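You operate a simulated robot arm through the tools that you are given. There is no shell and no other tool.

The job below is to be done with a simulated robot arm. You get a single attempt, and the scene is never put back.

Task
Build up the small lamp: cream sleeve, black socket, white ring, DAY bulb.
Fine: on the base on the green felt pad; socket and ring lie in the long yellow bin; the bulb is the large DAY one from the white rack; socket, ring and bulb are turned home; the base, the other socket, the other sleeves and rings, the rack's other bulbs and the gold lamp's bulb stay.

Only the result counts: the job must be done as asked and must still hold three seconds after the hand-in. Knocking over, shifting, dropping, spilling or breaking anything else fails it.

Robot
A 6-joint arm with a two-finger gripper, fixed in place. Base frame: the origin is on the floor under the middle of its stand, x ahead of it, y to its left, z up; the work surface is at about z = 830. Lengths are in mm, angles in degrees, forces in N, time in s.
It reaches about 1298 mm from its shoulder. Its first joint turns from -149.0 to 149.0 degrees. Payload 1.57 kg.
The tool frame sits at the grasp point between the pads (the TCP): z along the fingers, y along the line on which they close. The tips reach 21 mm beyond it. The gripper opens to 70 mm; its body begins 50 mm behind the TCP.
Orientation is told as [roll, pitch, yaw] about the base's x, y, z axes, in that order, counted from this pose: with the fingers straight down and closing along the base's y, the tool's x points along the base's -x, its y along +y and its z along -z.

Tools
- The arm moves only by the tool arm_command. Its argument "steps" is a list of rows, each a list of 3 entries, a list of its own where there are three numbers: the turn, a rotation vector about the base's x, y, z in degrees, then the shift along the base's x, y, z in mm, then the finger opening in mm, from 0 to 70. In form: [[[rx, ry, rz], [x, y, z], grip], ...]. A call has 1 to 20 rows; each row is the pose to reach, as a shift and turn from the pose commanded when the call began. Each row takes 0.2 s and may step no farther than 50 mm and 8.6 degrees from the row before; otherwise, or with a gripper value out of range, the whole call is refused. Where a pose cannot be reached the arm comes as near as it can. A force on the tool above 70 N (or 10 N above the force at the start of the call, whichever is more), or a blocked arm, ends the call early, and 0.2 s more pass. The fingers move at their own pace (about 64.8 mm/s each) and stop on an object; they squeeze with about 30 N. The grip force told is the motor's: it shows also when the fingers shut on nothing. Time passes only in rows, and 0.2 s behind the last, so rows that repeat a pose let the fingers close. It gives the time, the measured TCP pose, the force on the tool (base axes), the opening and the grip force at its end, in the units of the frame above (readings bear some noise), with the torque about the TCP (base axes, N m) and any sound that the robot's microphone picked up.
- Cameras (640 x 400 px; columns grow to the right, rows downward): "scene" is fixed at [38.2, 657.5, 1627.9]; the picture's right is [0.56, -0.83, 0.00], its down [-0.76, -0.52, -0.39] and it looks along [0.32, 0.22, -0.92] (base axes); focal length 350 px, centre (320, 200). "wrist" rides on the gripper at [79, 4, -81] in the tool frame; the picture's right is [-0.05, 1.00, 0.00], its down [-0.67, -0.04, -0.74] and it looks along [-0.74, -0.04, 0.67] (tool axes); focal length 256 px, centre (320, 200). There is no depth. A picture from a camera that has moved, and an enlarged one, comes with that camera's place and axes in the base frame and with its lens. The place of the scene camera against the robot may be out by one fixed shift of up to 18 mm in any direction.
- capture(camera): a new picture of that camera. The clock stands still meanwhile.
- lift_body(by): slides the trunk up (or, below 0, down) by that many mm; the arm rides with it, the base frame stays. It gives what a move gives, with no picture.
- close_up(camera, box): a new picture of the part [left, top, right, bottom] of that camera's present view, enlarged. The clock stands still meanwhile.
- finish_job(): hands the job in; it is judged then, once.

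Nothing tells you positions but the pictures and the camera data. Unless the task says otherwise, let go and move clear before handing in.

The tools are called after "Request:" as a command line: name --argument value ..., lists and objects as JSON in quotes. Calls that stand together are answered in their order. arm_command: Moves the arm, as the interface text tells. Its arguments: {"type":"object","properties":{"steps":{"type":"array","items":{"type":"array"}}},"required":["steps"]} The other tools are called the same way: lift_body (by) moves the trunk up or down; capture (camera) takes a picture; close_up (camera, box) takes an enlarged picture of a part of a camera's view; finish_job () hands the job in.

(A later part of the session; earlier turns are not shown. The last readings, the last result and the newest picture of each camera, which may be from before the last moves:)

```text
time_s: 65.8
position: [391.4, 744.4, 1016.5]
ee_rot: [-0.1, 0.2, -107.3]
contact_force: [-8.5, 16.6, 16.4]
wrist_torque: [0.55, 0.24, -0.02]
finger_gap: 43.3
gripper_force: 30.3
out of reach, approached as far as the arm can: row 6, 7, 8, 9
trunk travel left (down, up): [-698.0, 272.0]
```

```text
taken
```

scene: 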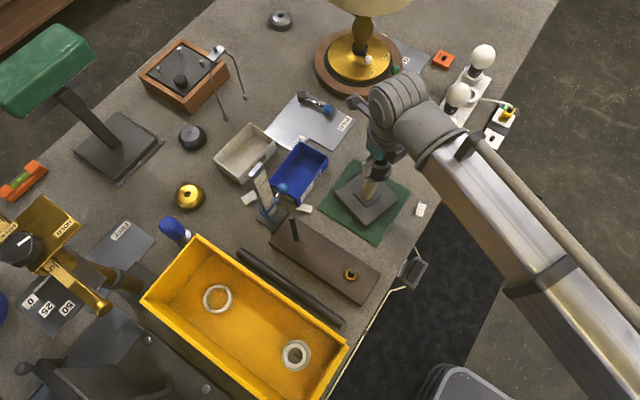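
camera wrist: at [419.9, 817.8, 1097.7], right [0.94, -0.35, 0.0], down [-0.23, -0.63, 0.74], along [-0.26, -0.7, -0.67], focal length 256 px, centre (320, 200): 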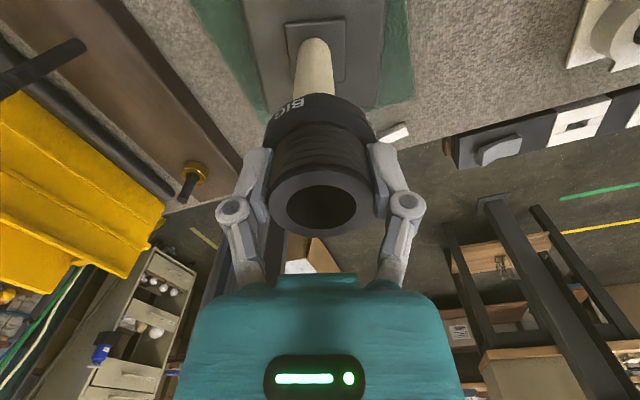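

The wrist yaw is limited near -107°, and the hand has drifted sideways there, pushing on the lamp. I'll back off to a reachable yaw and return to the socket axis.

Request:
arm_command --steps '[[[0, 0, 4], [-2, 1, 0], 30], [[0, 0, 7], [-4, 2, 0], 30]]'

Request:
capture --camera "wrist"

```text
time_s: 66.4
position: [389.1, 744.9, 1017.2]
ee_rot: [-0.1, -0.1, -100.4]
contact_force: [-1.3, 2.9, 2.9]
wrist_torque: [-0.69, -0.17, -0.01]
finger_gap: 43.1
gripper_force: 29.8
trunk travel left (down, up): [-698.0, 272.0]
```

```text
taken
camera wrist: at [408.4, 822.0, 1096.6], right [0.97, -0.23, 0.0], down [-0.15, -0.65, 0.75], along [-0.17, -0.73, -0.67], focal length 256 px, centre (320, 200)
```

wrist: 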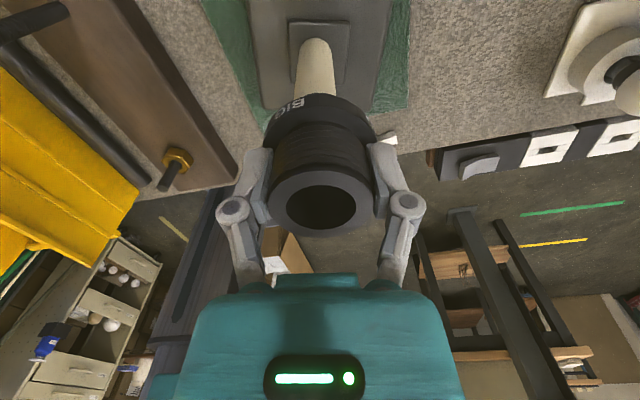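

The forces are small again. I'll check whether the base shifted by re-imaging the same region as before.

Request:
close_up --camera "scene" --box '[350, 150, 410, 220]'

Request:
close_up --camera "wrist" --box '[250, 0, 390, 250]'

```text
5.71 times, centred on (380, 185) of scene
camera zoom: at [38.2, 657.5, 1627.9], right [0.56, -0.83, 0.0], down [-0.76, -0.52, -0.39], along [0.32, 0.22, -0.92], focal length 2000 px, centre (-23, 286)
```

zoom: 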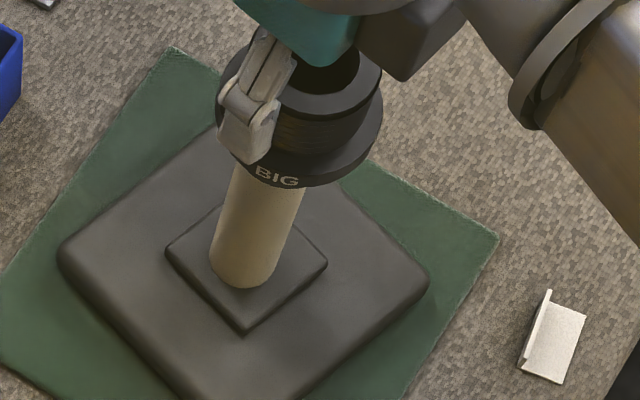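

```text
1.60 times, centred on (320, 125) of wrist
camera zoom: at [408.4, 822.0, 1096.6], right [0.97, -0.23, 0.0], down [-0.15, -0.65, 0.75], along [-0.17, -0.73, -0.67], focal length 410 px, centre (320, 320)
```

zoom: 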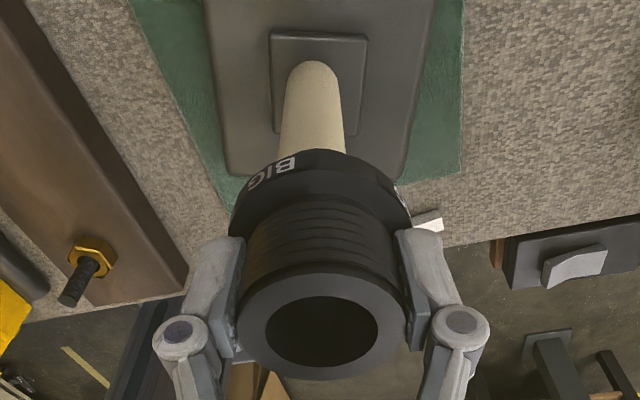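

The base turned clockwise by about 14° on the felt and shifted a few millimetres during that over-limit stroke. I'll need to correct that later. For now I'll release the socket, which is held by the thread, rise clear and inspect.

Request:
arm_command --steps '[[[0, 0, 0], [0, 0, 0], 48], [[0, 0, 0], [0, 0, 0], 60], [[0, 0, 0], [0, 0, 0], 70], [[0, 0, 0], [0, 0, 0], 70]]'

Request:
lift_body --by 80

Request:
capture --camera "wrist"

Request:
close_up --camera "scene" --box '[320, 130, 420, 250]'

```text
time_s: 67.4
position: [390.1, 745.7, 1017.3]
ee_rot: [-0.1, 0.0, -100.2]
contact_force: [0.9, -0.1, 0.2]
wrist_torque: [-0.02, 0.0, -0.02]
finger_gap: 69.9
gripper_force: 0.0
trunk travel left (down, up): [-698.0, 272.0]
```

```text
time_s: 68.5
position: [390.2, 746.6, 1096.2]
ee_rot: [-0.1, 0.0, -100.3]
contact_force: [0.2, 0.4, -0.2]
wrist_torque: [-0.01, -0.01, -0.01]
finger_gap: 70.0
gripper_force: 0.0
trunk travel left (down, up): [-778.0, 192.0]
```

```text
taken
camera wrist: at [408.8, 822.8, 1176.9], right [0.97, -0.23, 0.0], down [-0.15, -0.65, 0.74], along [-0.17, -0.72, -0.67], focal length 256 px, centre (320, 200)
```

wrist: 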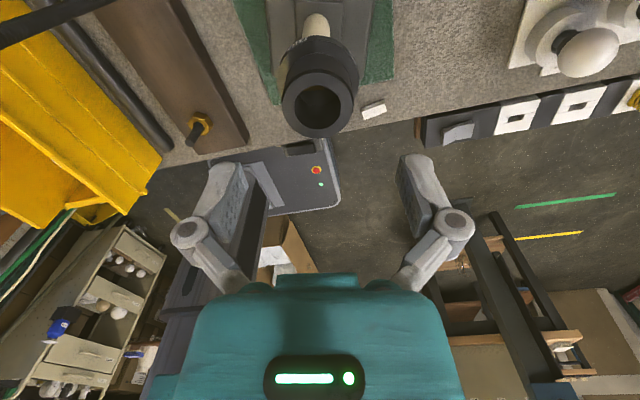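

```text
3.33 times, centred on (370, 190) of scene
camera zoom: at [38.2, 657.5, 1627.9], right [0.56, -0.83, 0.0], down [-0.76, -0.52, -0.39], along [0.32, 0.22, -0.92], focal length 1166 px, centre (153, 233)
```

zoom: 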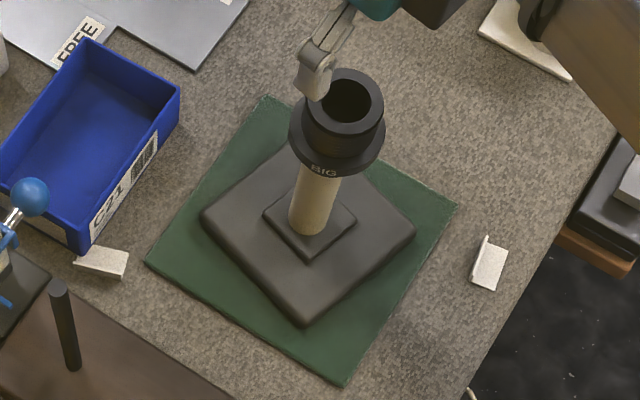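

I can see the socket sitting on the rod, and the base turned on the pad. I'll enlarge the wrist view to find the socket axis.

Request:
close_up --camera "wrist" --box '[250, 0, 390, 150]'

```text
2.67 times, centred on (320, 75) of wrist
camera zoom: at [408.8, 822.8, 1176.9], right [0.97, -0.23, 0.0], down [-0.15, -0.65, 0.74], along [-0.17, -0.72, -0.67], focal length 683 px, centre (320, 533)
```

zoom: 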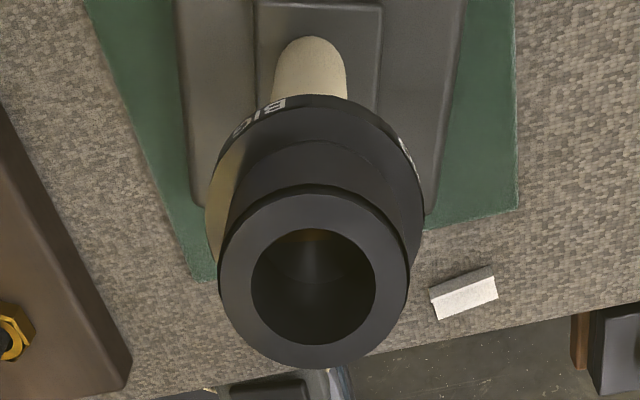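

The socket axis is now near (389, 746). I'll rotate the empty hand back counterclockwise above it to set up the next stroke and find the upper yaw limit.

Request:
arm_command --steps '[[[0, 0, 8.5], [-1, 0, 0], 70], [[0, 0, 17], [-1.4, 0.3, 0], 70], [[0, 0, 25.5], [-1.4, 0.3, 0], 70], [[0, 0, 34], [-1.4, 0.3, 0], 70], [[0, 0, 42.5], [-1.4, 0.3, 0], 70], [[0, 0, 51], [-1.4, 0.3, 0], 70], [[0, 0, 59.5], [-1.4, 0.3, 0], 70], [[0, 0, 68], [-1.4, 0.3, 0], 70], [[0, 0, 76.5], [-1.4, 0.3, 0], 70], [[0, 0, 85], [-1.4, 0.3, 0], 70], [[0, 0, 93.5], [-1.4, 0.3, 0], 70], [[0, 0, 102], [-1.4, 0.3, 0], 70], [[0, 0, 110.5], [-1.4, 0.3, 0], 70], [[0, 0, 119], [-1.4, 0.3, 0], 70], [[0, 0, 127.5], [-1.4, 0.3, 0], 70], [[0, 0, 136], [-1.4, 0.3, 0], 70], [[0, 0, 144.5], [-1.4, 0.3, 0], 70], [[0, 0, 153], [-1.4, 0.3, 0], 70], [[0, 0, 161.5], [-1.4, 0.3, 0], 70], [[0, 0, 170], [-1.4, 0.3, 0], 70]]'

Request:
arm_command --steps '[[[0, 0, 8.5], [0, 0, 0], 70], [[0, 0, 17], [0, 0, 0], 70], [[0, 0, 25.5], [0, 0, 0], 70], [[0, 0, 34], [0, 0, 0], 70], [[0, 0, 42.5], [0, 0, 0], 70], [[0, 0, 51], [0, 0, 0], 70], [[0, 0, 59.5], [0, 0, 0], 70], [[0, 0, 68], [0, 0, 0], 70], [[0, 0, 76.5], [0, 0, 0], 70], [[0, 0, 85], [0, 0, 0], 70], [[0, 0, 93.5], [0, 0, 0], 70], [[0, 0, 102], [0, 0, 0], 70], [[0, 0, 110.5], [0, 0, 0], 70]]'

Request:
capture --camera "wrist"

```text
time_s: 72.7
position: [388.8, 746.3, 1096.2]
ee_rot: [-0.2, 0.0, 69.8]
contact_force: [0.6, -0.6, 0.3]
wrist_torque: [-0.01, -0.01, -0.01]
finger_gap: 69.7
gripper_force: 0.0
trunk travel left (down, up): [-778.0, 192.0]
```

```text
time_s: 75.5
position: [388.5, 746.4, 1097.2]
ee_rot: [-0.1, -0.1, -179.7]
contact_force: [-0.8, -0.6, -0.3]
wrist_torque: [0.02, -0.04, -0.04]
finger_gap: 70.2
gripper_force: 0.1
trunk travel left (down, up): [-778.0, 192.0]
```

```text
taken
camera wrist: at [468.2, 741.5, 1177.0], right [-0.05, -1.0, 0.0], down [-0.67, 0.03, 0.74], along [-0.74, 0.04, -0.67], focal length 256 px, centre (320, 200)
```

wrist: 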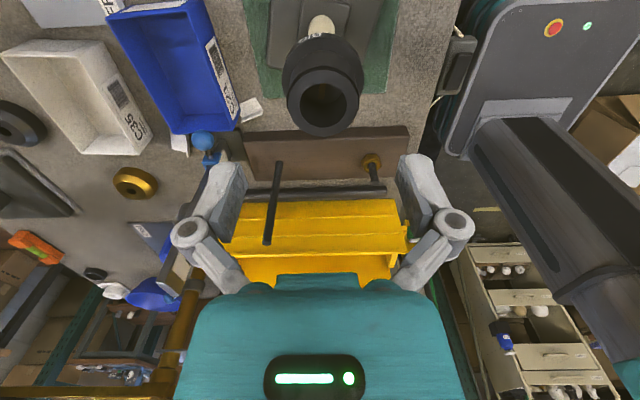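

The yaw reaches +180° freely, so one stroke can cover about 280°. I'll measure the socket axis from this opposite side.

Request:
close_up --camera "wrist" --box '[250, 0, 390, 150]'

Request:
close_up --camera "scene" --box '[340, 140, 410, 230]'

```text
2.67 times, centred on (320, 75) of wrist
camera zoom: at [468.2, 741.5, 1177.0], right [-0.05, -1.0, 0.0], down [-0.67, 0.03, 0.74], along [-0.74, 0.04, -0.67], focal length 683 px, centre (320, 533)
```

zoom: 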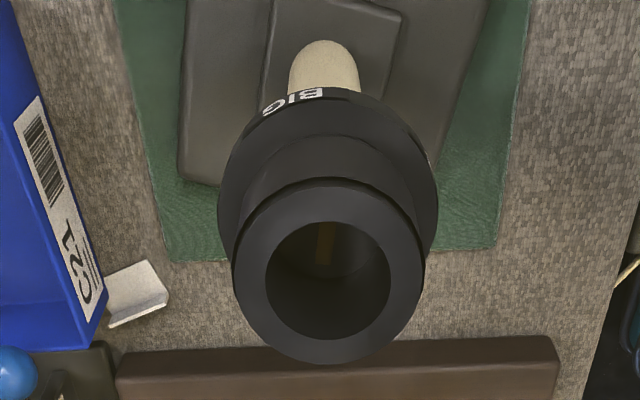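

```text
4.44 times, centred on (375, 185) of scene
camera zoom: at [38.2, 657.5, 1627.9], right [0.56, -0.83, 0.0], down [-0.76, -0.52, -0.39], along [0.32, 0.22, -0.92], focal length 1555 px, centre (76, 267)
```

zoom: 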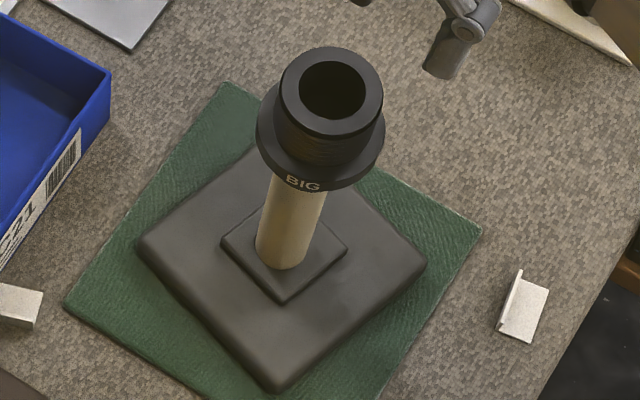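

Combining the lateral measurements from both directions, the socket axis is at about (388.8, 743.6). I'll centre the hand there, lower around the socket and check before gripping.

Request:
arm_command --steps '[[[0, 0, 0], [-0.4, -1.9, 0], 68], [[0, 0, 0], [-0.4, -1.9, 0], 68], [[0, 0, 0], [-0.4, -1.9, 0], 68]]'

Request:
lift_body --by -50

Request:
capture --camera "wrist"

Request:
close_up --camera "wrist" --box '[220, 60, 420, 260]'

```text
time_s: 76.3
position: [387.8, 743.2, 1097.2]
ee_rot: [-0.1, 0.1, -179.8]
contact_force: [0.0, 0.0, 0.0]
wrist_torque: [-0.02, -0.01, -0.03]
finger_gap: 68.0
gripper_force: 0.1
trunk travel left (down, up): [-778.0, 192.0]
```

```text
time_s: 77.2
position: [388.5, 744.1, 1047.1]
ee_rot: [-0.1, 0.0, -179.8]
contact_force: [1.0, 0.3, 0.2]
wrist_torque: [0.05, 0.01, 0.0]
finger_gap: 68.0
gripper_force: 0.1
trunk travel left (down, up): [-728.0, 242.0]
```

```text
taken
camera wrist: at [467.5, 739.5, 1127.1], right [-0.05, -1.0, 0.0], down [-0.67, 0.03, 0.74], along [-0.74, 0.04, -0.67], focal length 256 px, centre (320, 200)
```

wrist: 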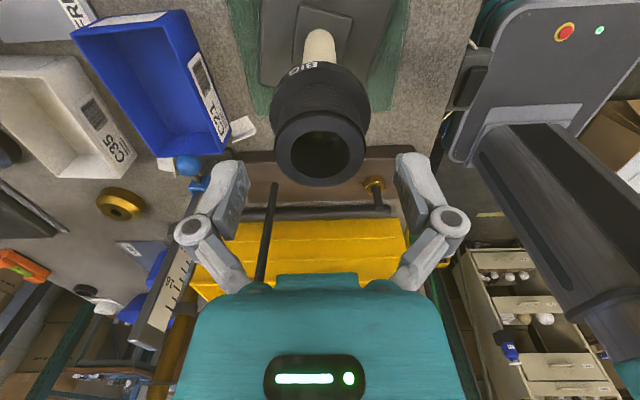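

```text
2.00 times, centred on (320, 160) of wrist
camera zoom: at [467.5, 739.5, 1127.1], right [-0.05, -1.0, 0.0], down [-0.67, 0.03, 0.74], along [-0.74, 0.04, -0.67], focal length 512 px, centre (320, 280)
```

zoom: 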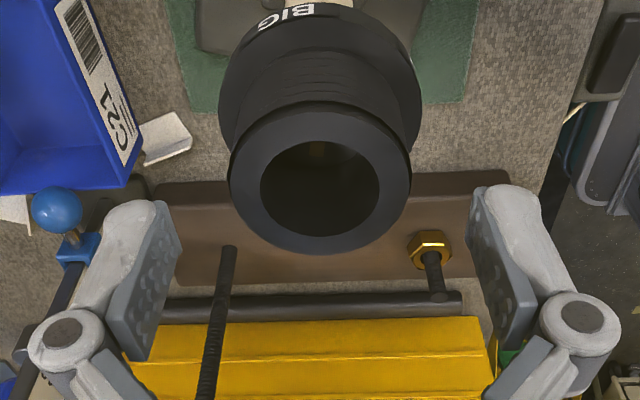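

The lateral centring is good, but the forward (x) offset is uncertain. I'll raise slightly and swing to yaw 90°, where x is lateral, to pin it down.

Request:
lift_body --by 30

Request:
arm_command --steps '[[[0, 0, -8.5], [0, 0, 0], 68], [[0, 0, -17], [0, 0, 0], 68], [[0, 0, -25.5], [0, 0, 0], 68], [[0, 0, -34], [0, 0, 0], 68], [[0, 0, -42.5], [0, 0, 0], 68], [[0, 0, -51], [0, 0, 0], 68], [[0, 0, -59.5], [0, 0, 0], 68], [[0, 0, -68], [0, 0, 0], 68], [[0, 0, -76.5], [0, 0, 0], 68], [[0, 0, -85], [0, 0, 0], 68], [[0, 0, -90], [0, 0, 0], 68], [[0, 0, -90], [0, 0, 0], 68]]'

Request:
close_up --camera "wrist" --box '[220, 0, 420, 200]'

```text
time_s: 78.0
position: [387.3, 743.6, 1077.4]
ee_rot: [-0.1, 0.0, -179.8]
contact_force: [0.4, 0.0, 0.5]
wrist_torque: [-0.01, 0.0, 0.0]
finger_gap: 68.0
gripper_force: 0.0
trunk travel left (down, up): [-758.0, 212.0]
```

```text
time_s: 80.6
position: [389.2, 743.3, 1076.2]
ee_rot: [-0.1, 0.1, 90.1]
contact_force: [0.9, 0.3, 0.0]
wrist_torque: [0.01, 0.04, -0.02]
finger_gap: 68.1
gripper_force: 0.1
trunk travel left (down, up): [-758.0, 212.0]
```

```text
2.00 times, centred on (320, 100) of wrist
camera zoom: at [383.8, 664.8, 1157.1], right [-1.0, 0.05, 0.0], down [0.03, 0.67, 0.74], along [0.04, 0.74, -0.67], focal length 512 px, centre (320, 400)
```

zoom: 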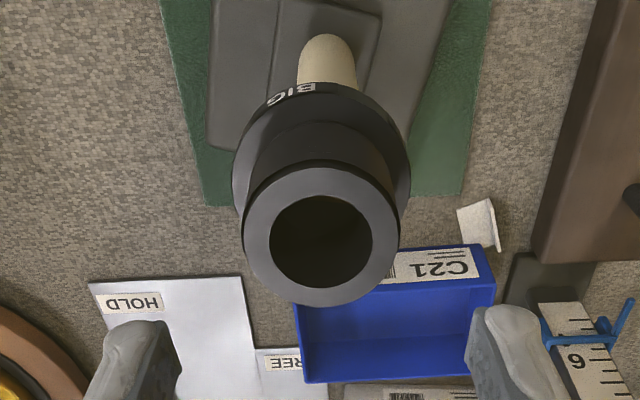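

Lateral measurements give the axis at about (388.0, 743.6). I'll rotate to about +175° for a long stroke, then lower around the socket and grip.

Request:
arm_command --steps '[[[0, 0, 8.5], [0.2, -0.2, 0], 68], [[0, 0, 17], [0.2, -0.2, 0], 68], [[0, 0, 25.5], [0.2, -0.2, 0], 68], [[0, 0, 34], [0.2, -0.2, 0], 68], [[0, 0, 42.5], [0.2, -0.2, 0], 68], [[0, 0, 51], [0.2, -0.2, 0], 68], [[0, 0, 59.5], [0.2, -0.2, 0], 68], [[0, 0, 68], [0.2, -0.2, 0], 68], [[0, 0, 76.5], [0.2, -0.2, 0], 68], [[0, 0, 85], [0.2, -0.2, 0], 68], [[0, 0, 85], [0.2, -0.2, 0], 68]]'

Request:
lift_body --by -60

Request:
capture --camera "wrist"

```text
time_s: 83.0
position: [387.9, 744.1, 1077.0]
ee_rot: [-0.1, 0.1, 175.3]
contact_force: [-0.6, -0.4, -0.1]
wrist_torque: [0.0, -0.01, -0.01]
finger_gap: 68.2
gripper_force: 0.0
trunk travel left (down, up): [-758.0, 212.0]
```

```text
time_s: 84.0
position: [388.0, 743.0, 1017.7]
ee_rot: [-0.1, 0.0, 175.3]
contact_force: [-0.8, 0.2, 0.8]
wrist_torque: [0.0, -0.03, -0.02]
finger_gap: 68.0
gripper_force: 0.0
trunk travel left (down, up): [-698.0, 272.0]
```

```text
taken
camera wrist: at [466.8, 732.6, 1097.1], right [-0.14, -0.99, 0.0], down [-0.66, 0.09, 0.74], along [-0.74, 0.1, -0.67], focal length 256 px, centre (320, 200)
```

wrist: 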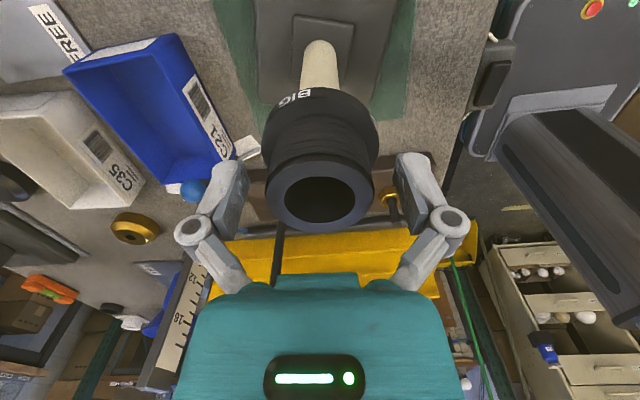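

The socket is centred between the fingers, so I'll close.

Request:
arm_command --steps '[[[0, 0, 0], [0, 0, 0], 50], [[0, 0, 0], [0, 0, 0], 40], [[0, 0, 0], [0, 0, 0], 30], [[0, 0, 0], [0, 0, 0], 30]]'

Request:
close_up --camera "wrist" --box '[250, 80, 390, 250]'

Request:
close_up --camera "scene" --box '[340, 140, 410, 230]'

```text
time_s: 85.0
position: [388.3, 744.8, 1015.9]
ee_rot: [-0.2, 0.1, 175.2]
contact_force: [0.9, 1.0, 3.9]
wrist_torque: [-0.05, 0.04, 0.04]
finger_gap: 42.9
gripper_force: 29.6
trunk travel left (down, up): [-698.0, 272.0]
```

```text
2.35 times, centred on (320, 165) of wrist
camera zoom: at [466.8, 732.6, 1097.3], right [-0.14, -0.99, 0.0], down [-0.66, 0.09, 0.74], along [-0.74, 0.1, -0.67], focal length 602 px, centre (320, 282)
```

zoom: 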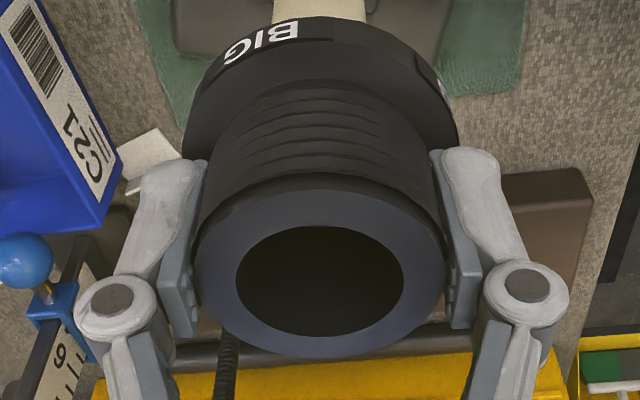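

```text
4.44 times, centred on (375, 185) of scene
camera zoom: at [38.2, 657.5, 1627.9], right [0.56, -0.83, 0.0], down [-0.76, -0.52, -0.39], along [0.32, 0.22, -0.92], focal length 1555 px, centre (76, 267)
```

zoom: 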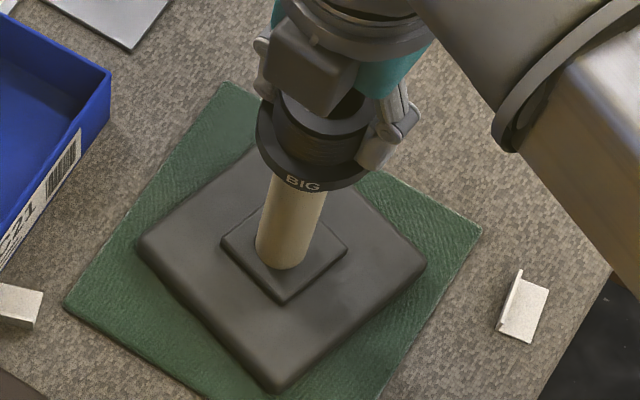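

The socket is centred on the TCP this time. I'll turn clockwise 40° and watch the forces.

Request:
arm_command --steps '[[[0, 0, -8], [0, 0, 0], 30], [[0, 0, -16], [0, 0, 0], 30], [[0, 0, -24], [0, 0, 0], 30], [[0, 0, -32], [0, 0, 0], 30], [[0, 0, -40], [0, 0, 0], 30], [[0, 0, -40], [0, 0, 0], 30]]'

Request:
lift_body --by -1

Request:
close_up --camera "scene" --box '[340, 140, 410, 230]'

```text
time_s: 86.4
position: [386.8, 744.1, 1017.5]
ee_rot: [-0.1, 0.0, 135.1]
contact_force: [-0.4, -0.2, 0.5]
wrist_torque: [-0.04, -0.01, 0.86]
finger_gap: 40.3
gripper_force: 30.0
trunk travel left (down, up): [-698.0, 272.0]
```

```text
time_s: 86.9
position: [387.2, 743.8, 1016.3]
ee_rot: [-0.4, 0.0, 135.2]
contact_force: [3.7, 5.0, 18.5]
wrist_torque: [-0.08, -0.02, 0.78]
finger_gap: 40.3
gripper_force: 30.0
trunk travel left (down, up): [-697.0, 273.0]
```

```text
4.44 times, centred on (375, 185) of scene
camera zoom: at [38.2, 657.5, 1627.9], right [0.56, -0.83, 0.0], down [-0.76, -0.52, -0.39], along [0.32, 0.22, -0.92], focal length 1555 px, centre (76, 267)
```

zoom: 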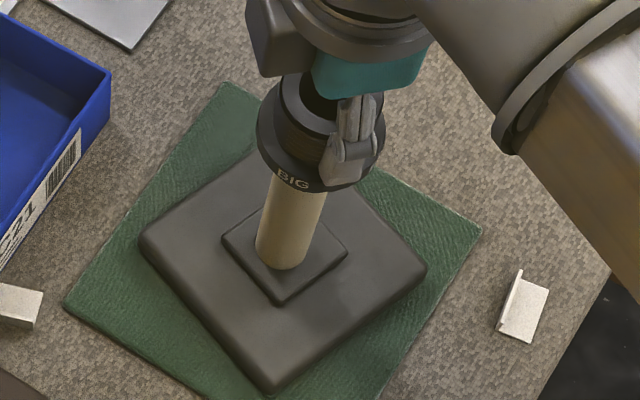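

The torque rose to 0.86 N·m and the pads slipped without the socket moving, so the socket is tight. I need to check whether it actually sits on the sleeve, so I'll release and view the joint from the side.

Request:
arm_command --steps '[[[0, 0, 4], [0, 0, 0], 30], [[0, 0, 6], [0, 0, 0], 50], [[0, 0, 6], [0, 0, 0], 70], [[0, 0, 6], [0, 0, 0], 70]]'

Request:
lift_body --by 80

Request:
capture --camera "wrist"

Request:
close_up --camera "wrist" --box '[250, 0, 390, 150]'

Request:
close_up --camera "scene" --box '[340, 140, 410, 230]'

```text
time_s: 87.9
position: [387.1, 743.7, 1015.4]
ee_rot: [-0.1, 0.0, 141.3]
contact_force: [0.3, -0.2, 0.0]
wrist_torque: [-0.02, -0.01, -0.02]
finger_gap: 70.0
gripper_force: 0.0
trunk travel left (down, up): [-697.0, 273.0]
```

```text
time_s: 89.1
position: [388.1, 744.2, 1096.8]
ee_rot: [-0.2, 0.0, 141.2]
contact_force: [-0.9, -0.1, -0.5]
wrist_torque: [0.01, -0.01, 0.04]
finger_gap: 70.2
gripper_force: 0.1
trunk travel left (down, up): [-777.0, 193.0]
```

```text
taken
camera wrist: at [446.7, 691.0, 1175.9], right [-0.67, -0.74, 0.0], down [-0.5, 0.44, 0.74], along [-0.55, 0.5, -0.67], focal length 256 px, centre (320, 200)
```

wrist: 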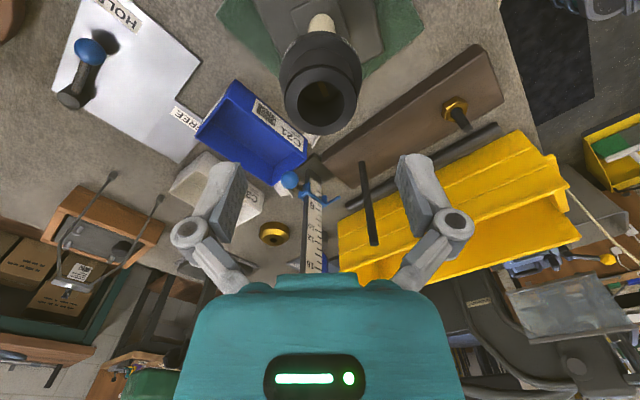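

```text
2.67 times, centred on (320, 75) of wrist
camera zoom: at [446.7, 691.0, 1175.9], right [-0.67, -0.74, 0.0], down [-0.5, 0.44, 0.74], along [-0.55, 0.5, -0.67], focal length 683 px, centre (320, 533)
```

zoom: 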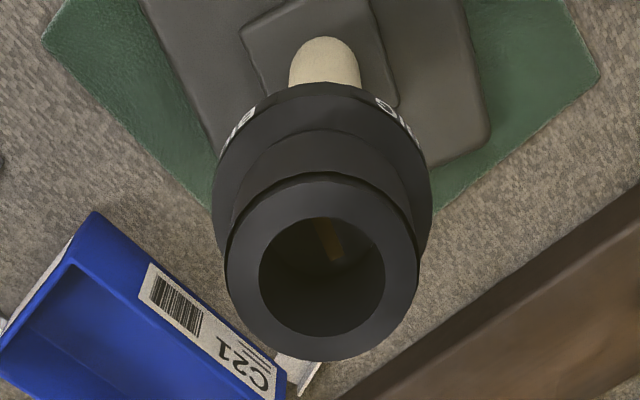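

```text
4.44 times, centred on (375, 185) of scene
camera zoom: at [38.2, 657.5, 1627.9], right [0.56, -0.83, 0.0], down [-0.76, -0.52, -0.39], along [0.32, 0.22, -0.92], focal length 1555 px, centre (76, 267)
```

zoom: 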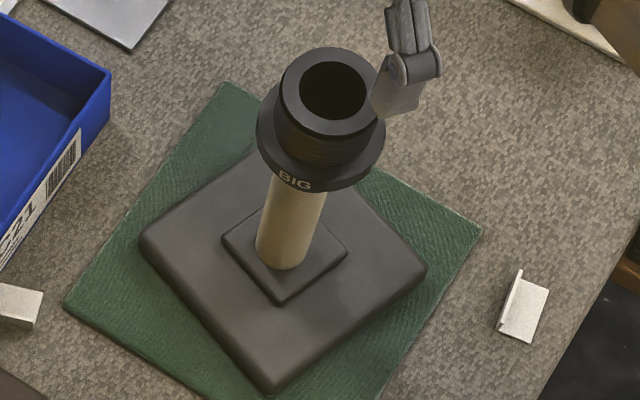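

I'll move beside the lamp at yaw 90° and lower the camera to about the height of the joint for a side view.

Request:
arm_command --steps '[[[0, 0, -8.5], [19, -15, 0], 70], [[0, 0, -17], [38, -30, 0], 70], [[0, 0, -25.5], [57, -45, 0], 70], [[0, 0, -34], [76, -60, 0], 70], [[0, 0, -42.5], [95, -75, 0], 70], [[0, 0, -51], [114, -91, 0], 70], [[0, 0, -51], [114, -91, 0], 70]]'

Request:
lift_body --by -150

Request:
capture --camera "wrist"

```text
time_s: 90.7
position: [501.0, 653.7, 1096.3]
ee_rot: [-0.1, 0.0, 90.0]
contact_force: [0.0, 0.7, 1.3]
wrist_torque: [0.03, 0.02, 0.0]
finger_gap: 70.2
gripper_force: 0.1
trunk travel left (down, up): [-777.0, 193.0]
```

```text
time_s: 92.4
position: [500.7, 653.1, 945.7]
ee_rot: [-0.1, -0.1, 90.2]
contact_force: [-0.2, 0.3, -0.3]
wrist_torque: [0.02, -0.01, 0.0]
finger_gap: 70.0
gripper_force: 0.1
trunk travel left (down, up): [-627.0, 343.0]
```

```text
taken
camera wrist: at [496.6, 573.7, 1026.1], right [-1.0, 0.05, 0.0], down [0.03, 0.67, 0.74], along [0.04, 0.74, -0.67], focal length 256 px, centre (320, 200)
```

wrist: 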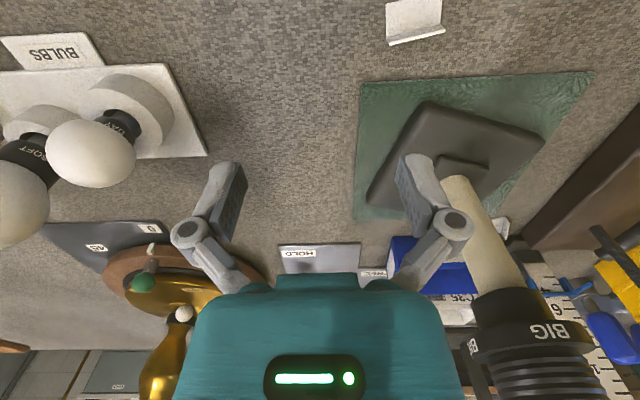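

The side view works, with the lamp upside-down at lower right. It also shows the small bulb is labelled DAY, so the large DAY bulb is the far one. I'll enlarge the joint.

Request:
close_up --camera "wrist" --box '[430, 160, 620, 400]'

Request:
close_up --camera "wrist" --box '[0, 30, 220, 270]'

```text
1.67 times, centred on (525, 280) of wrist
camera zoom: at [496.6, 573.7, 1026.1], right [-1.0, 0.05, 0.0], down [0.03, 0.67, 0.74], along [0.04, 0.74, -0.67], focal length 427 px, centre (-22, 67)
```

zoom: 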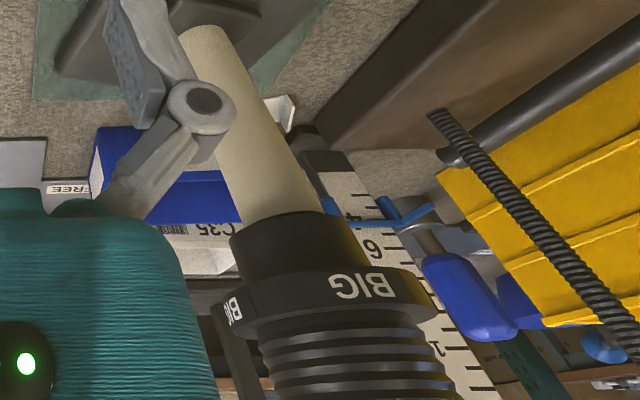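

```text
1.67 times, centred on (110, 150) of wrist
camera zoom: at [496.6, 573.7, 1026.1], right [-1.0, 0.05, 0.0], down [0.03, 0.67, 0.74], along [0.04, 0.74, -0.67], focal length 427 px, centre (670, 283)
```

zoom: 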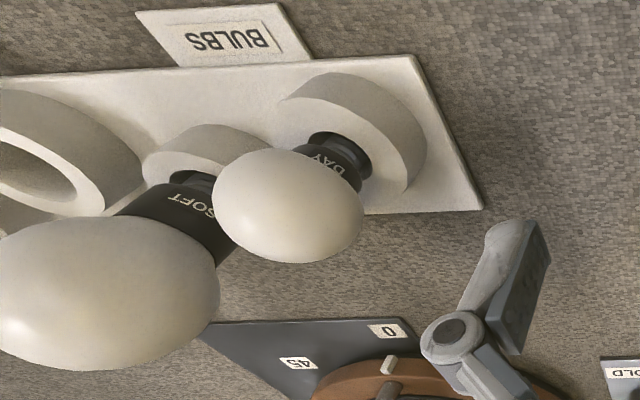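

The socket's hub sits flush on the sleeve top (z ≈ 959), so the socket is home. Next is the white ring in the deep bin, which I'll approach at yaw 90° so the camera stays inside the bin. I'll rise and travel there, keeping away from the tall ruler.

Request:
lift_body --by 160

Request:
arm_command --steps '[[[0, 0, 0], [-45, 0, 0], 70], [[0, 0, 0], [-90, 5, 0], 70], [[0, 0, 0], [-135, 12, 0], 70], [[0, 0, 0], [-180, 20, 0], 70], [[0, 0, 0], [-225, 28, 0], 70], [[0, 0, 0], [-270, 36, 0], 70], [[0, 0, 0], [-315, 44, 0], 70], [[0, 0, 0], [-360, 56, 0], 70], [[0, 0, 0], [-400, 74, 0], 70], [[0, 0, 0], [-440, 92, 0], 70], [[0, 0, 0], [-480, 112, 0], 70], [[0, 0, 0], [-503, 130, 0], 70], [[0, 0, 0], [-503, 130, 0], 70]]'

Request:
capture --camera "wrist"

Request:
capture --camera "scene"

```text
time_s: 94.3
position: [500.5, 653.5, 1106.7]
ee_rot: [-0.1, 0.0, 90.2]
contact_force: [1.1, 0.0, -0.9]
wrist_torque: [0.01, -0.01, -0.01]
finger_gap: 69.7
gripper_force: 0.1
trunk travel left (down, up): [-787.0, 183.0]
```

```text
time_s: 97.1
position: [-2.6, 784.7, 1105.9]
ee_rot: [-0.2, 0.0, 90.1]
contact_force: [0.6, 0.9, 0.2]
wrist_torque: [0.02, -0.01, 0.01]
finger_gap: 70.0
gripper_force: 0.1
trunk travel left (down, up): [-787.0, 183.0]
```

```text
taken
camera wrist: at [-7.1, 705.8, 1186.1], right [-1.0, 0.05, 0.0], down [0.03, 0.67, 0.74], along [0.04, 0.74, -0.67], focal length 256 px, centre (320, 200)
```

wrist: 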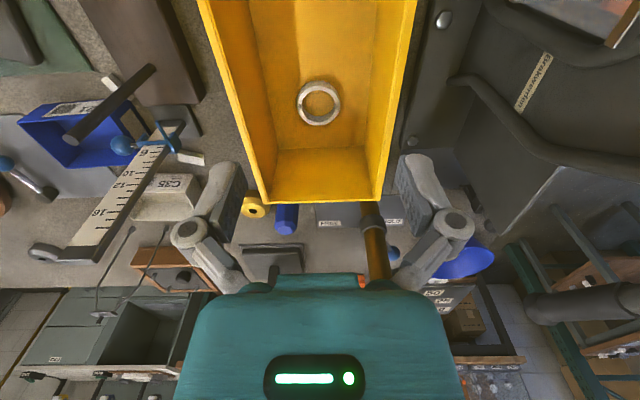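

```text
taken
```

scene: 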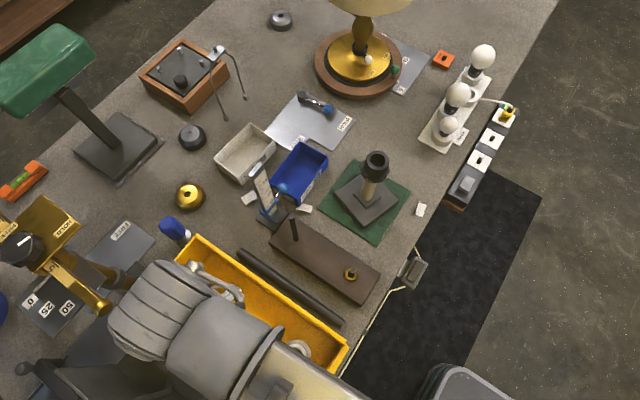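

The ring lies in the far half of the bin. I'll enlarge it to measure.

Request:
close_up --camera "wrist" --box '[260, 60, 380, 150]'

Request:
close_up --camera "wrist" --box '[200, 0, 460, 300]'

```text
4.44 times, centred on (320, 105) of wrist
camera zoom: at [-7.1, 705.8, 1186.1], right [-1.0, 0.05, 0.0], down [0.03, 0.67, 0.74], along [0.04, 0.74, -0.67], focal length 1138 px, centre (320, 622)
```

zoom: 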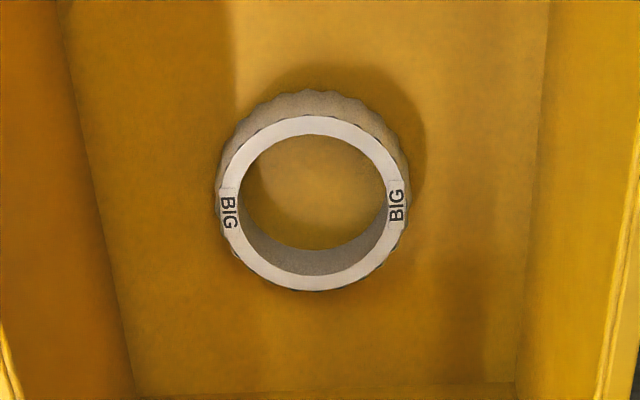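

```text
1.33 times, centred on (330, 150) of wrist
camera zoom: at [-7.1, 705.8, 1186.1], right [-1.0, 0.05, 0.0], down [0.03, 0.67, 0.74], along [0.04, 0.74, -0.67], focal length 341 px, centre (307, 267)
```

zoom: 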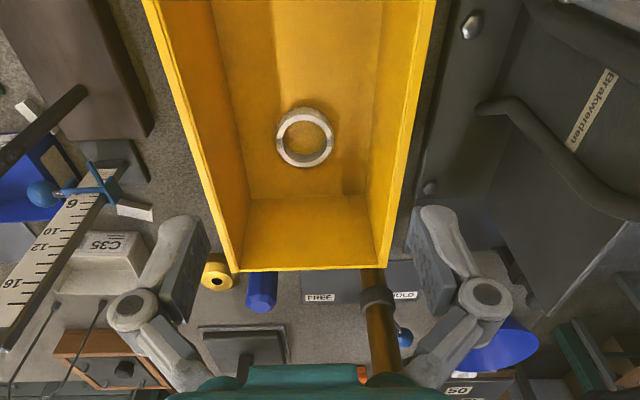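

The ring is about 58 mm across and 19 mm tall, at roughly (3.6, 883), centred in the bin. I'll move above it and lower in stages.

Request:
arm_command --steps '[[[0, 0, 0], [3, 45, 0], 70], [[0, 0, 0], [6.7, 90, 0], 70], [[0, 0, 0], [6.7, 98, 0], 70], [[0, 0, 0], [6.7, 98, 0], 70]]'

Request:
lift_body --by -110

Request:
capture --camera "wrist"

Request:
capture --camera "scene"

Request:
close_up --camera "wrist" --box '[220, 20, 420, 180]'

```text
time_s: 98.1
position: [3.8, 882.7, 1105.1]
ee_rot: [-0.2, 0.0, 90.2]
contact_force: [0.2, 2.1, -0.3]
wrist_torque: [0.0, 0.01, 0.0]
finger_gap: 70.0
gripper_force: 0.1
trunk travel left (down, up): [-787.0, 183.0]
```

```text
time_s: 99.5
position: [3.6, 881.6, 996.7]
ee_rot: [-0.3, 0.0, 90.3]
contact_force: [0.4, -0.3, 0.2]
wrist_torque: [0.03, -0.02, 0.01]
finger_gap: 70.0
gripper_force: 0.2
trunk travel left (down, up): [-677.0, 293.0]
```

```text
taken
camera wrist: at [-0.1, 802.5, 1076.1], right [-1.0, 0.05, 0.0], down [0.03, 0.67, 0.74], along [0.04, 0.74, -0.67], focal length 256 px, centre (320, 200)
```

wrist: 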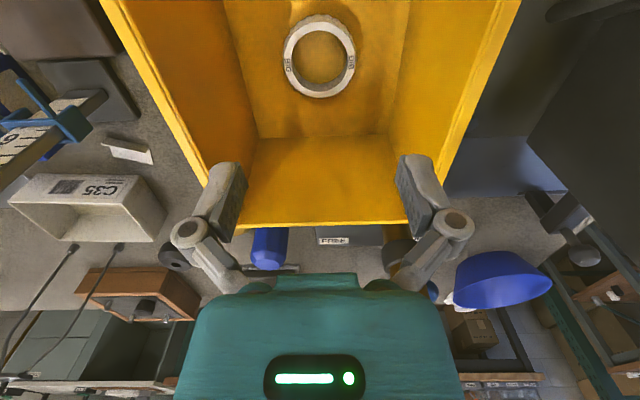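

```text
taken
```

scene: 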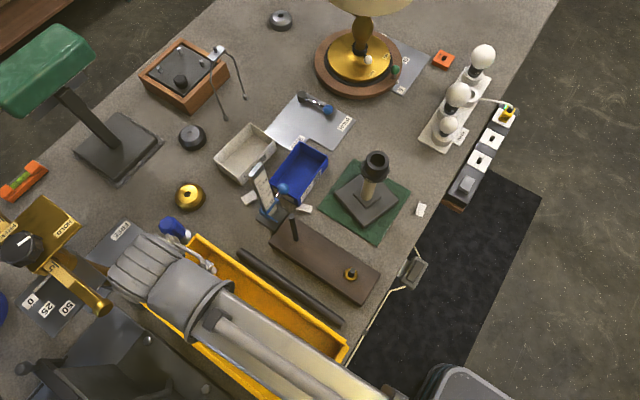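

```text
2.50 times, centred on (320, 100) of wrist
camera zoom: at [-0.1, 802.5, 1076.1], right [-1.0, 0.05, 0.0], down [0.03, 0.67, 0.74], along [0.04, 0.74, -0.67], focal length 640 px, centre (320, 450)
```

zoom: 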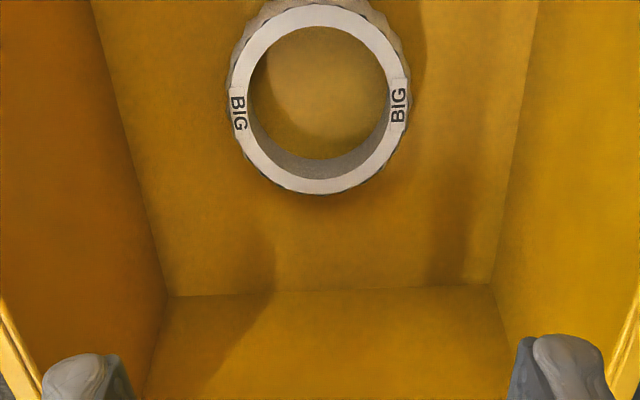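

The ring is centred under the hand. I'll lower further in stages, since the walls are close on both sides.

Request:
lift_body --by -90

Request:
capture --camera "wrist"

Request:
close_up --camera "wrist" --box '[200, 60, 440, 260]'

```text
time_s: 100.7
position: [4.1, 881.9, 905.9]
ee_rot: [-0.2, -0.1, 90.2]
contact_force: [0.7, 0.7, 1.8]
wrist_torque: [-0.02, -0.01, 0.0]
finger_gap: 69.8
gripper_force: 0.1
trunk travel left (down, up): [-587.0, 383.0]
```

```text
taken
camera wrist: at [-0.1, 802.5, 986.1], right [-1.0, 0.05, 0.0], down [0.03, 0.67, 0.74], along [0.04, 0.74, -0.67], focal length 256 px, centre (320, 200)
```

wrist: 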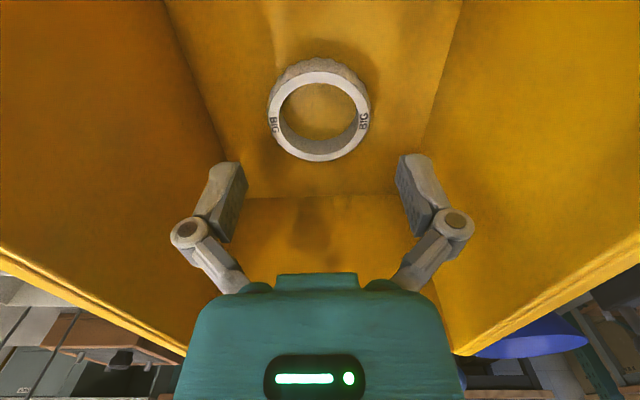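

```text
2.00 times, centred on (320, 160) of wrist
camera zoom: at [-0.1, 802.5, 986.1], right [-1.0, 0.05, 0.0], down [0.03, 0.67, 0.74], along [0.04, 0.74, -0.67], focal length 512 px, centre (320, 280)
```

zoom: 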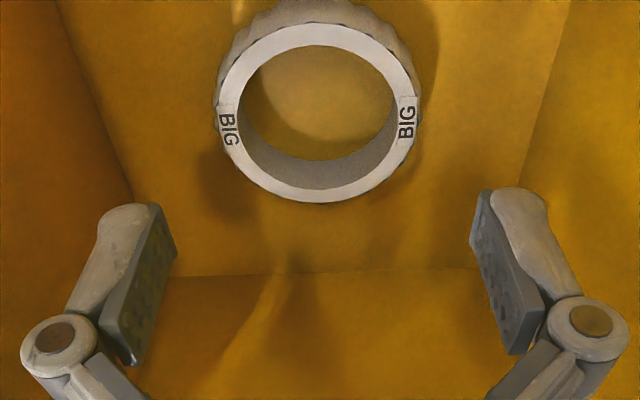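

Aligned. I'll lower to z ≈ 863, so the tips reach about mid-height on the ring, and close.

Request:
lift_body --by -43

Request:
arm_command --steps '[[[0, 0, 0], [0, 0, 0], 60], [[0, 0, 0], [0, 0, 0], 50], [[0, 0, 0], [0, 0, 0], 45], [[0, 0, 0], [0, 0, 0], 45]]'

Request:
capture --camera "wrist"

```text
time_s: 101.6
position: [4.1, 882.7, 862.6]
ee_rot: [-0.2, 0.0, 90.3]
contact_force: [0.8, 0.7, -0.3]
wrist_torque: [0.0, -0.02, -0.02]
finger_gap: 69.8
gripper_force: 0.0
trunk travel left (down, up): [-544.0, 426.0]
```

```text
time_s: 102.8
position: [4.0, 879.6, 867.4]
ee_rot: [-0.1, -0.5, 90.1]
contact_force: [-1.2, 1.3, 67.4]
wrist_torque: [0.24, 0.11, 0.0]
finger_gap: 47.9
gripper_force: 29.8
trunk travel left (down, up): [-544.0, 426.0]
stopped in row 4: the force on the tool passed its limit at 71 N (the readings are from after the stop); the commanded pose is now the measured one
```

```text
taken
camera wrist: at [-0.4, 799.2, 947.5], right [-1.0, 0.05, 0.0], down [0.03, 0.66, 0.75], along [0.04, 0.75, -0.66], focal length 256 px, centre (320, 200)
```

wrist: 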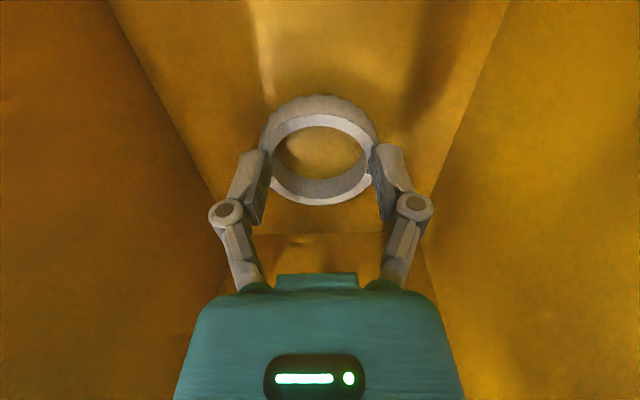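

The closing produced a large upward force, so something is wedged. I'll look closely before doing anything else.

Request:
close_up --camera "wrist" --box '[230, 80, 410, 240]'

```text
2.50 times, centred on (320, 160) of wrist
camera zoom: at [-0.4, 799.2, 947.5], right [-1.0, 0.05, 0.0], down [0.03, 0.66, 0.75], along [0.04, 0.75, -0.66], focal length 640 px, centre (320, 300)
```

zoom: 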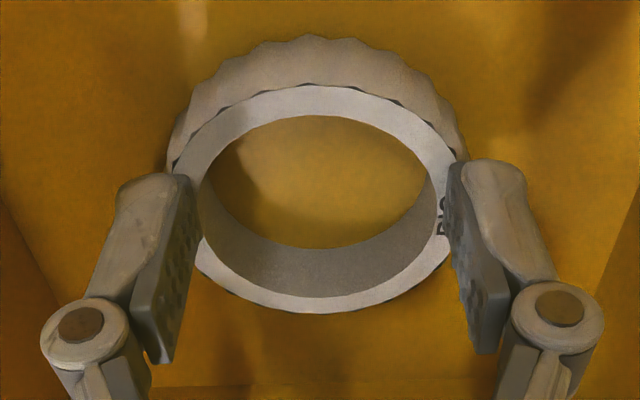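

The open fingertips sit higher than I assumed, so they came down on the ring's top face instead of its sides. I'll open, let the arm settle, and re-check the ring's position.

Request:
arm_command --steps '[[[0, 0, 0], [0, 0, 0], 60], [[0, 0, 0], [0, 0, 0], 70], [[0, 0, 0], [0, 0, 0], 70], [[0, 0, 0], [0, 0, 0], 70]]'

Request:
capture --camera "wrist"

Request:
close_up --camera "wrist" --box '[200, 80, 440, 260]'

```text
time_s: 103.8
position: [4.4, 883.1, 863.0]
ee_rot: [-0.1, -0.1, 90.2]
contact_force: [-0.2, -0.2, 0.8]
wrist_torque: [-0.04, 0.04, -0.01]
finger_gap: 69.8
gripper_force: 0.1
trunk travel left (down, up): [-544.0, 426.0]
```

```text
taken
camera wrist: at [-0.2, 803.5, 942.8], right [-1.0, 0.05, 0.0], down [0.03, 0.67, 0.75], along [0.04, 0.75, -0.67], focal length 256 px, centre (320, 200)
```

wrist: 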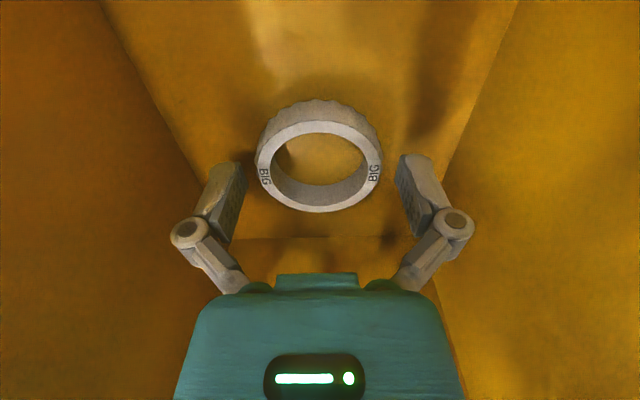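

```text
2.22 times, centred on (320, 170) of wrist
camera zoom: at [-0.2, 803.5, 942.8], right [-1.0, 0.05, 0.0], down [0.03, 0.67, 0.75], along [0.04, 0.75, -0.67], focal length 569 px, centre (320, 267)
```

zoom: 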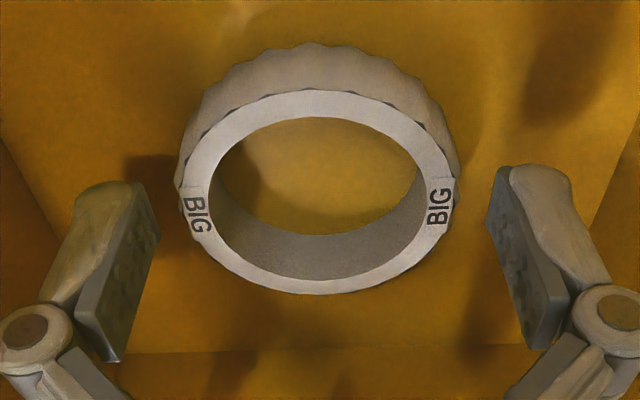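

The open tips reach about 14 mm below the TCP, and the ring is about 3 mm ahead. I'll shift 3 mm in +y, lower 8 mm more and close gently.

Request:
arm_command --steps '[[[0, 0, 0], [0.5, 3, 0], 70], [[0, 0, 0], [0.5, 3, 0], 70]]'

Request:
lift_body --by -8

Request:
arm_command --steps '[[[0, 0, 0], [0, 0, 0], 64], [[0, 0, 0], [0, 0, 0], 60]]'

Request:
close_up --camera "wrist" --box '[200, 80, 440, 260]'

```text
time_s: 104.4
position: [3.8, 886.0, 863.0]
ee_rot: [-0.1, -0.1, 90.1]
contact_force: [0.3, 0.4, -0.3]
wrist_torque: [0.03, 0.0, -0.02]
finger_gap: 70.2
gripper_force: 0.1
trunk travel left (down, up): [-544.0, 426.0]
```

```text
time_s: 105.0
position: [5.2, 886.3, 854.2]
ee_rot: [-0.1, 0.0, 90.2]
contact_force: [0.4, 0.6, -0.1]
wrist_torque: [0.01, -0.01, -0.01]
finger_gap: 70.0
gripper_force: 0.1
trunk travel left (down, up): [-536.0, 434.0]
```

```text
time_s: 105.5
position: [4.7, 886.5, 855.3]
ee_rot: [-0.1, -0.2, 90.1]
contact_force: [0.2, 1.6, 6.0]
wrist_torque: [-0.01, -0.05, 0.0]
finger_gap: 61.1
gripper_force: 29.4
trunk travel left (down, up): [-536.0, 434.0]
```

```text
2.22 times, centred on (320, 170) of wrist
camera zoom: at [0.4, 806.4, 935.3], right [-1.0, 0.05, 0.0], down [0.03, 0.66, 0.75], along [0.04, 0.75, -0.67], focal length 569 px, centre (320, 267)
```

zoom: 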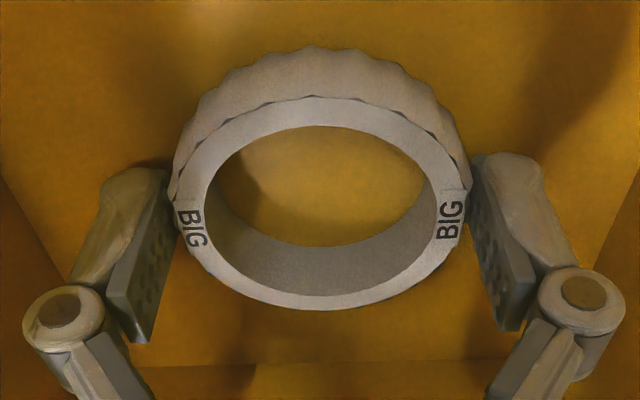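

The pads now hold the ring by its sides at 61 mm. I'll firm up the grip and lift gently.

Request:
arm_command --steps '[[[0, 0, 0], [0, 0, 0], 56], [[0, 0, 0], [0, 0, 0], 52]]'

Request:
lift_body --by 15

Request:
close_up --camera "wrist" --box '[200, 80, 440, 260]'

```text
time_s: 106.2
position: [4.3, 886.8, 854.5]
ee_rot: [0.0, -0.2, 90.2]
contact_force: [0.8, 2.5, 7.5]
wrist_torque: [0.0, -0.03, 0.0]
finger_gap: 61.4
gripper_force: 30.8
trunk travel left (down, up): [-536.0, 434.0]
```

```text
time_s: 106.8
position: [3.7, 885.8, 870.1]
ee_rot: [-0.2, -0.1, 90.1]
contact_force: [0.4, 0.4, 0.1]
wrist_torque: [0.0, 0.0, -0.04]
finger_gap: 61.1
gripper_force: 29.6
trunk travel left (down, up): [-551.0, 419.0]
```

```text
2.22 times, centred on (320, 170) of wrist
camera zoom: at [0.4, 806.6, 949.8], right [-1.0, 0.05, 0.0], down [0.03, 0.67, 0.75], along [0.04, 0.75, -0.67], focal length 569 px, centre (320, 267)
```

zoom: 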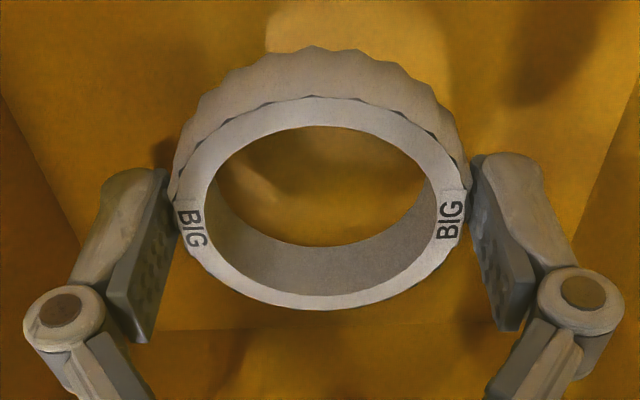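

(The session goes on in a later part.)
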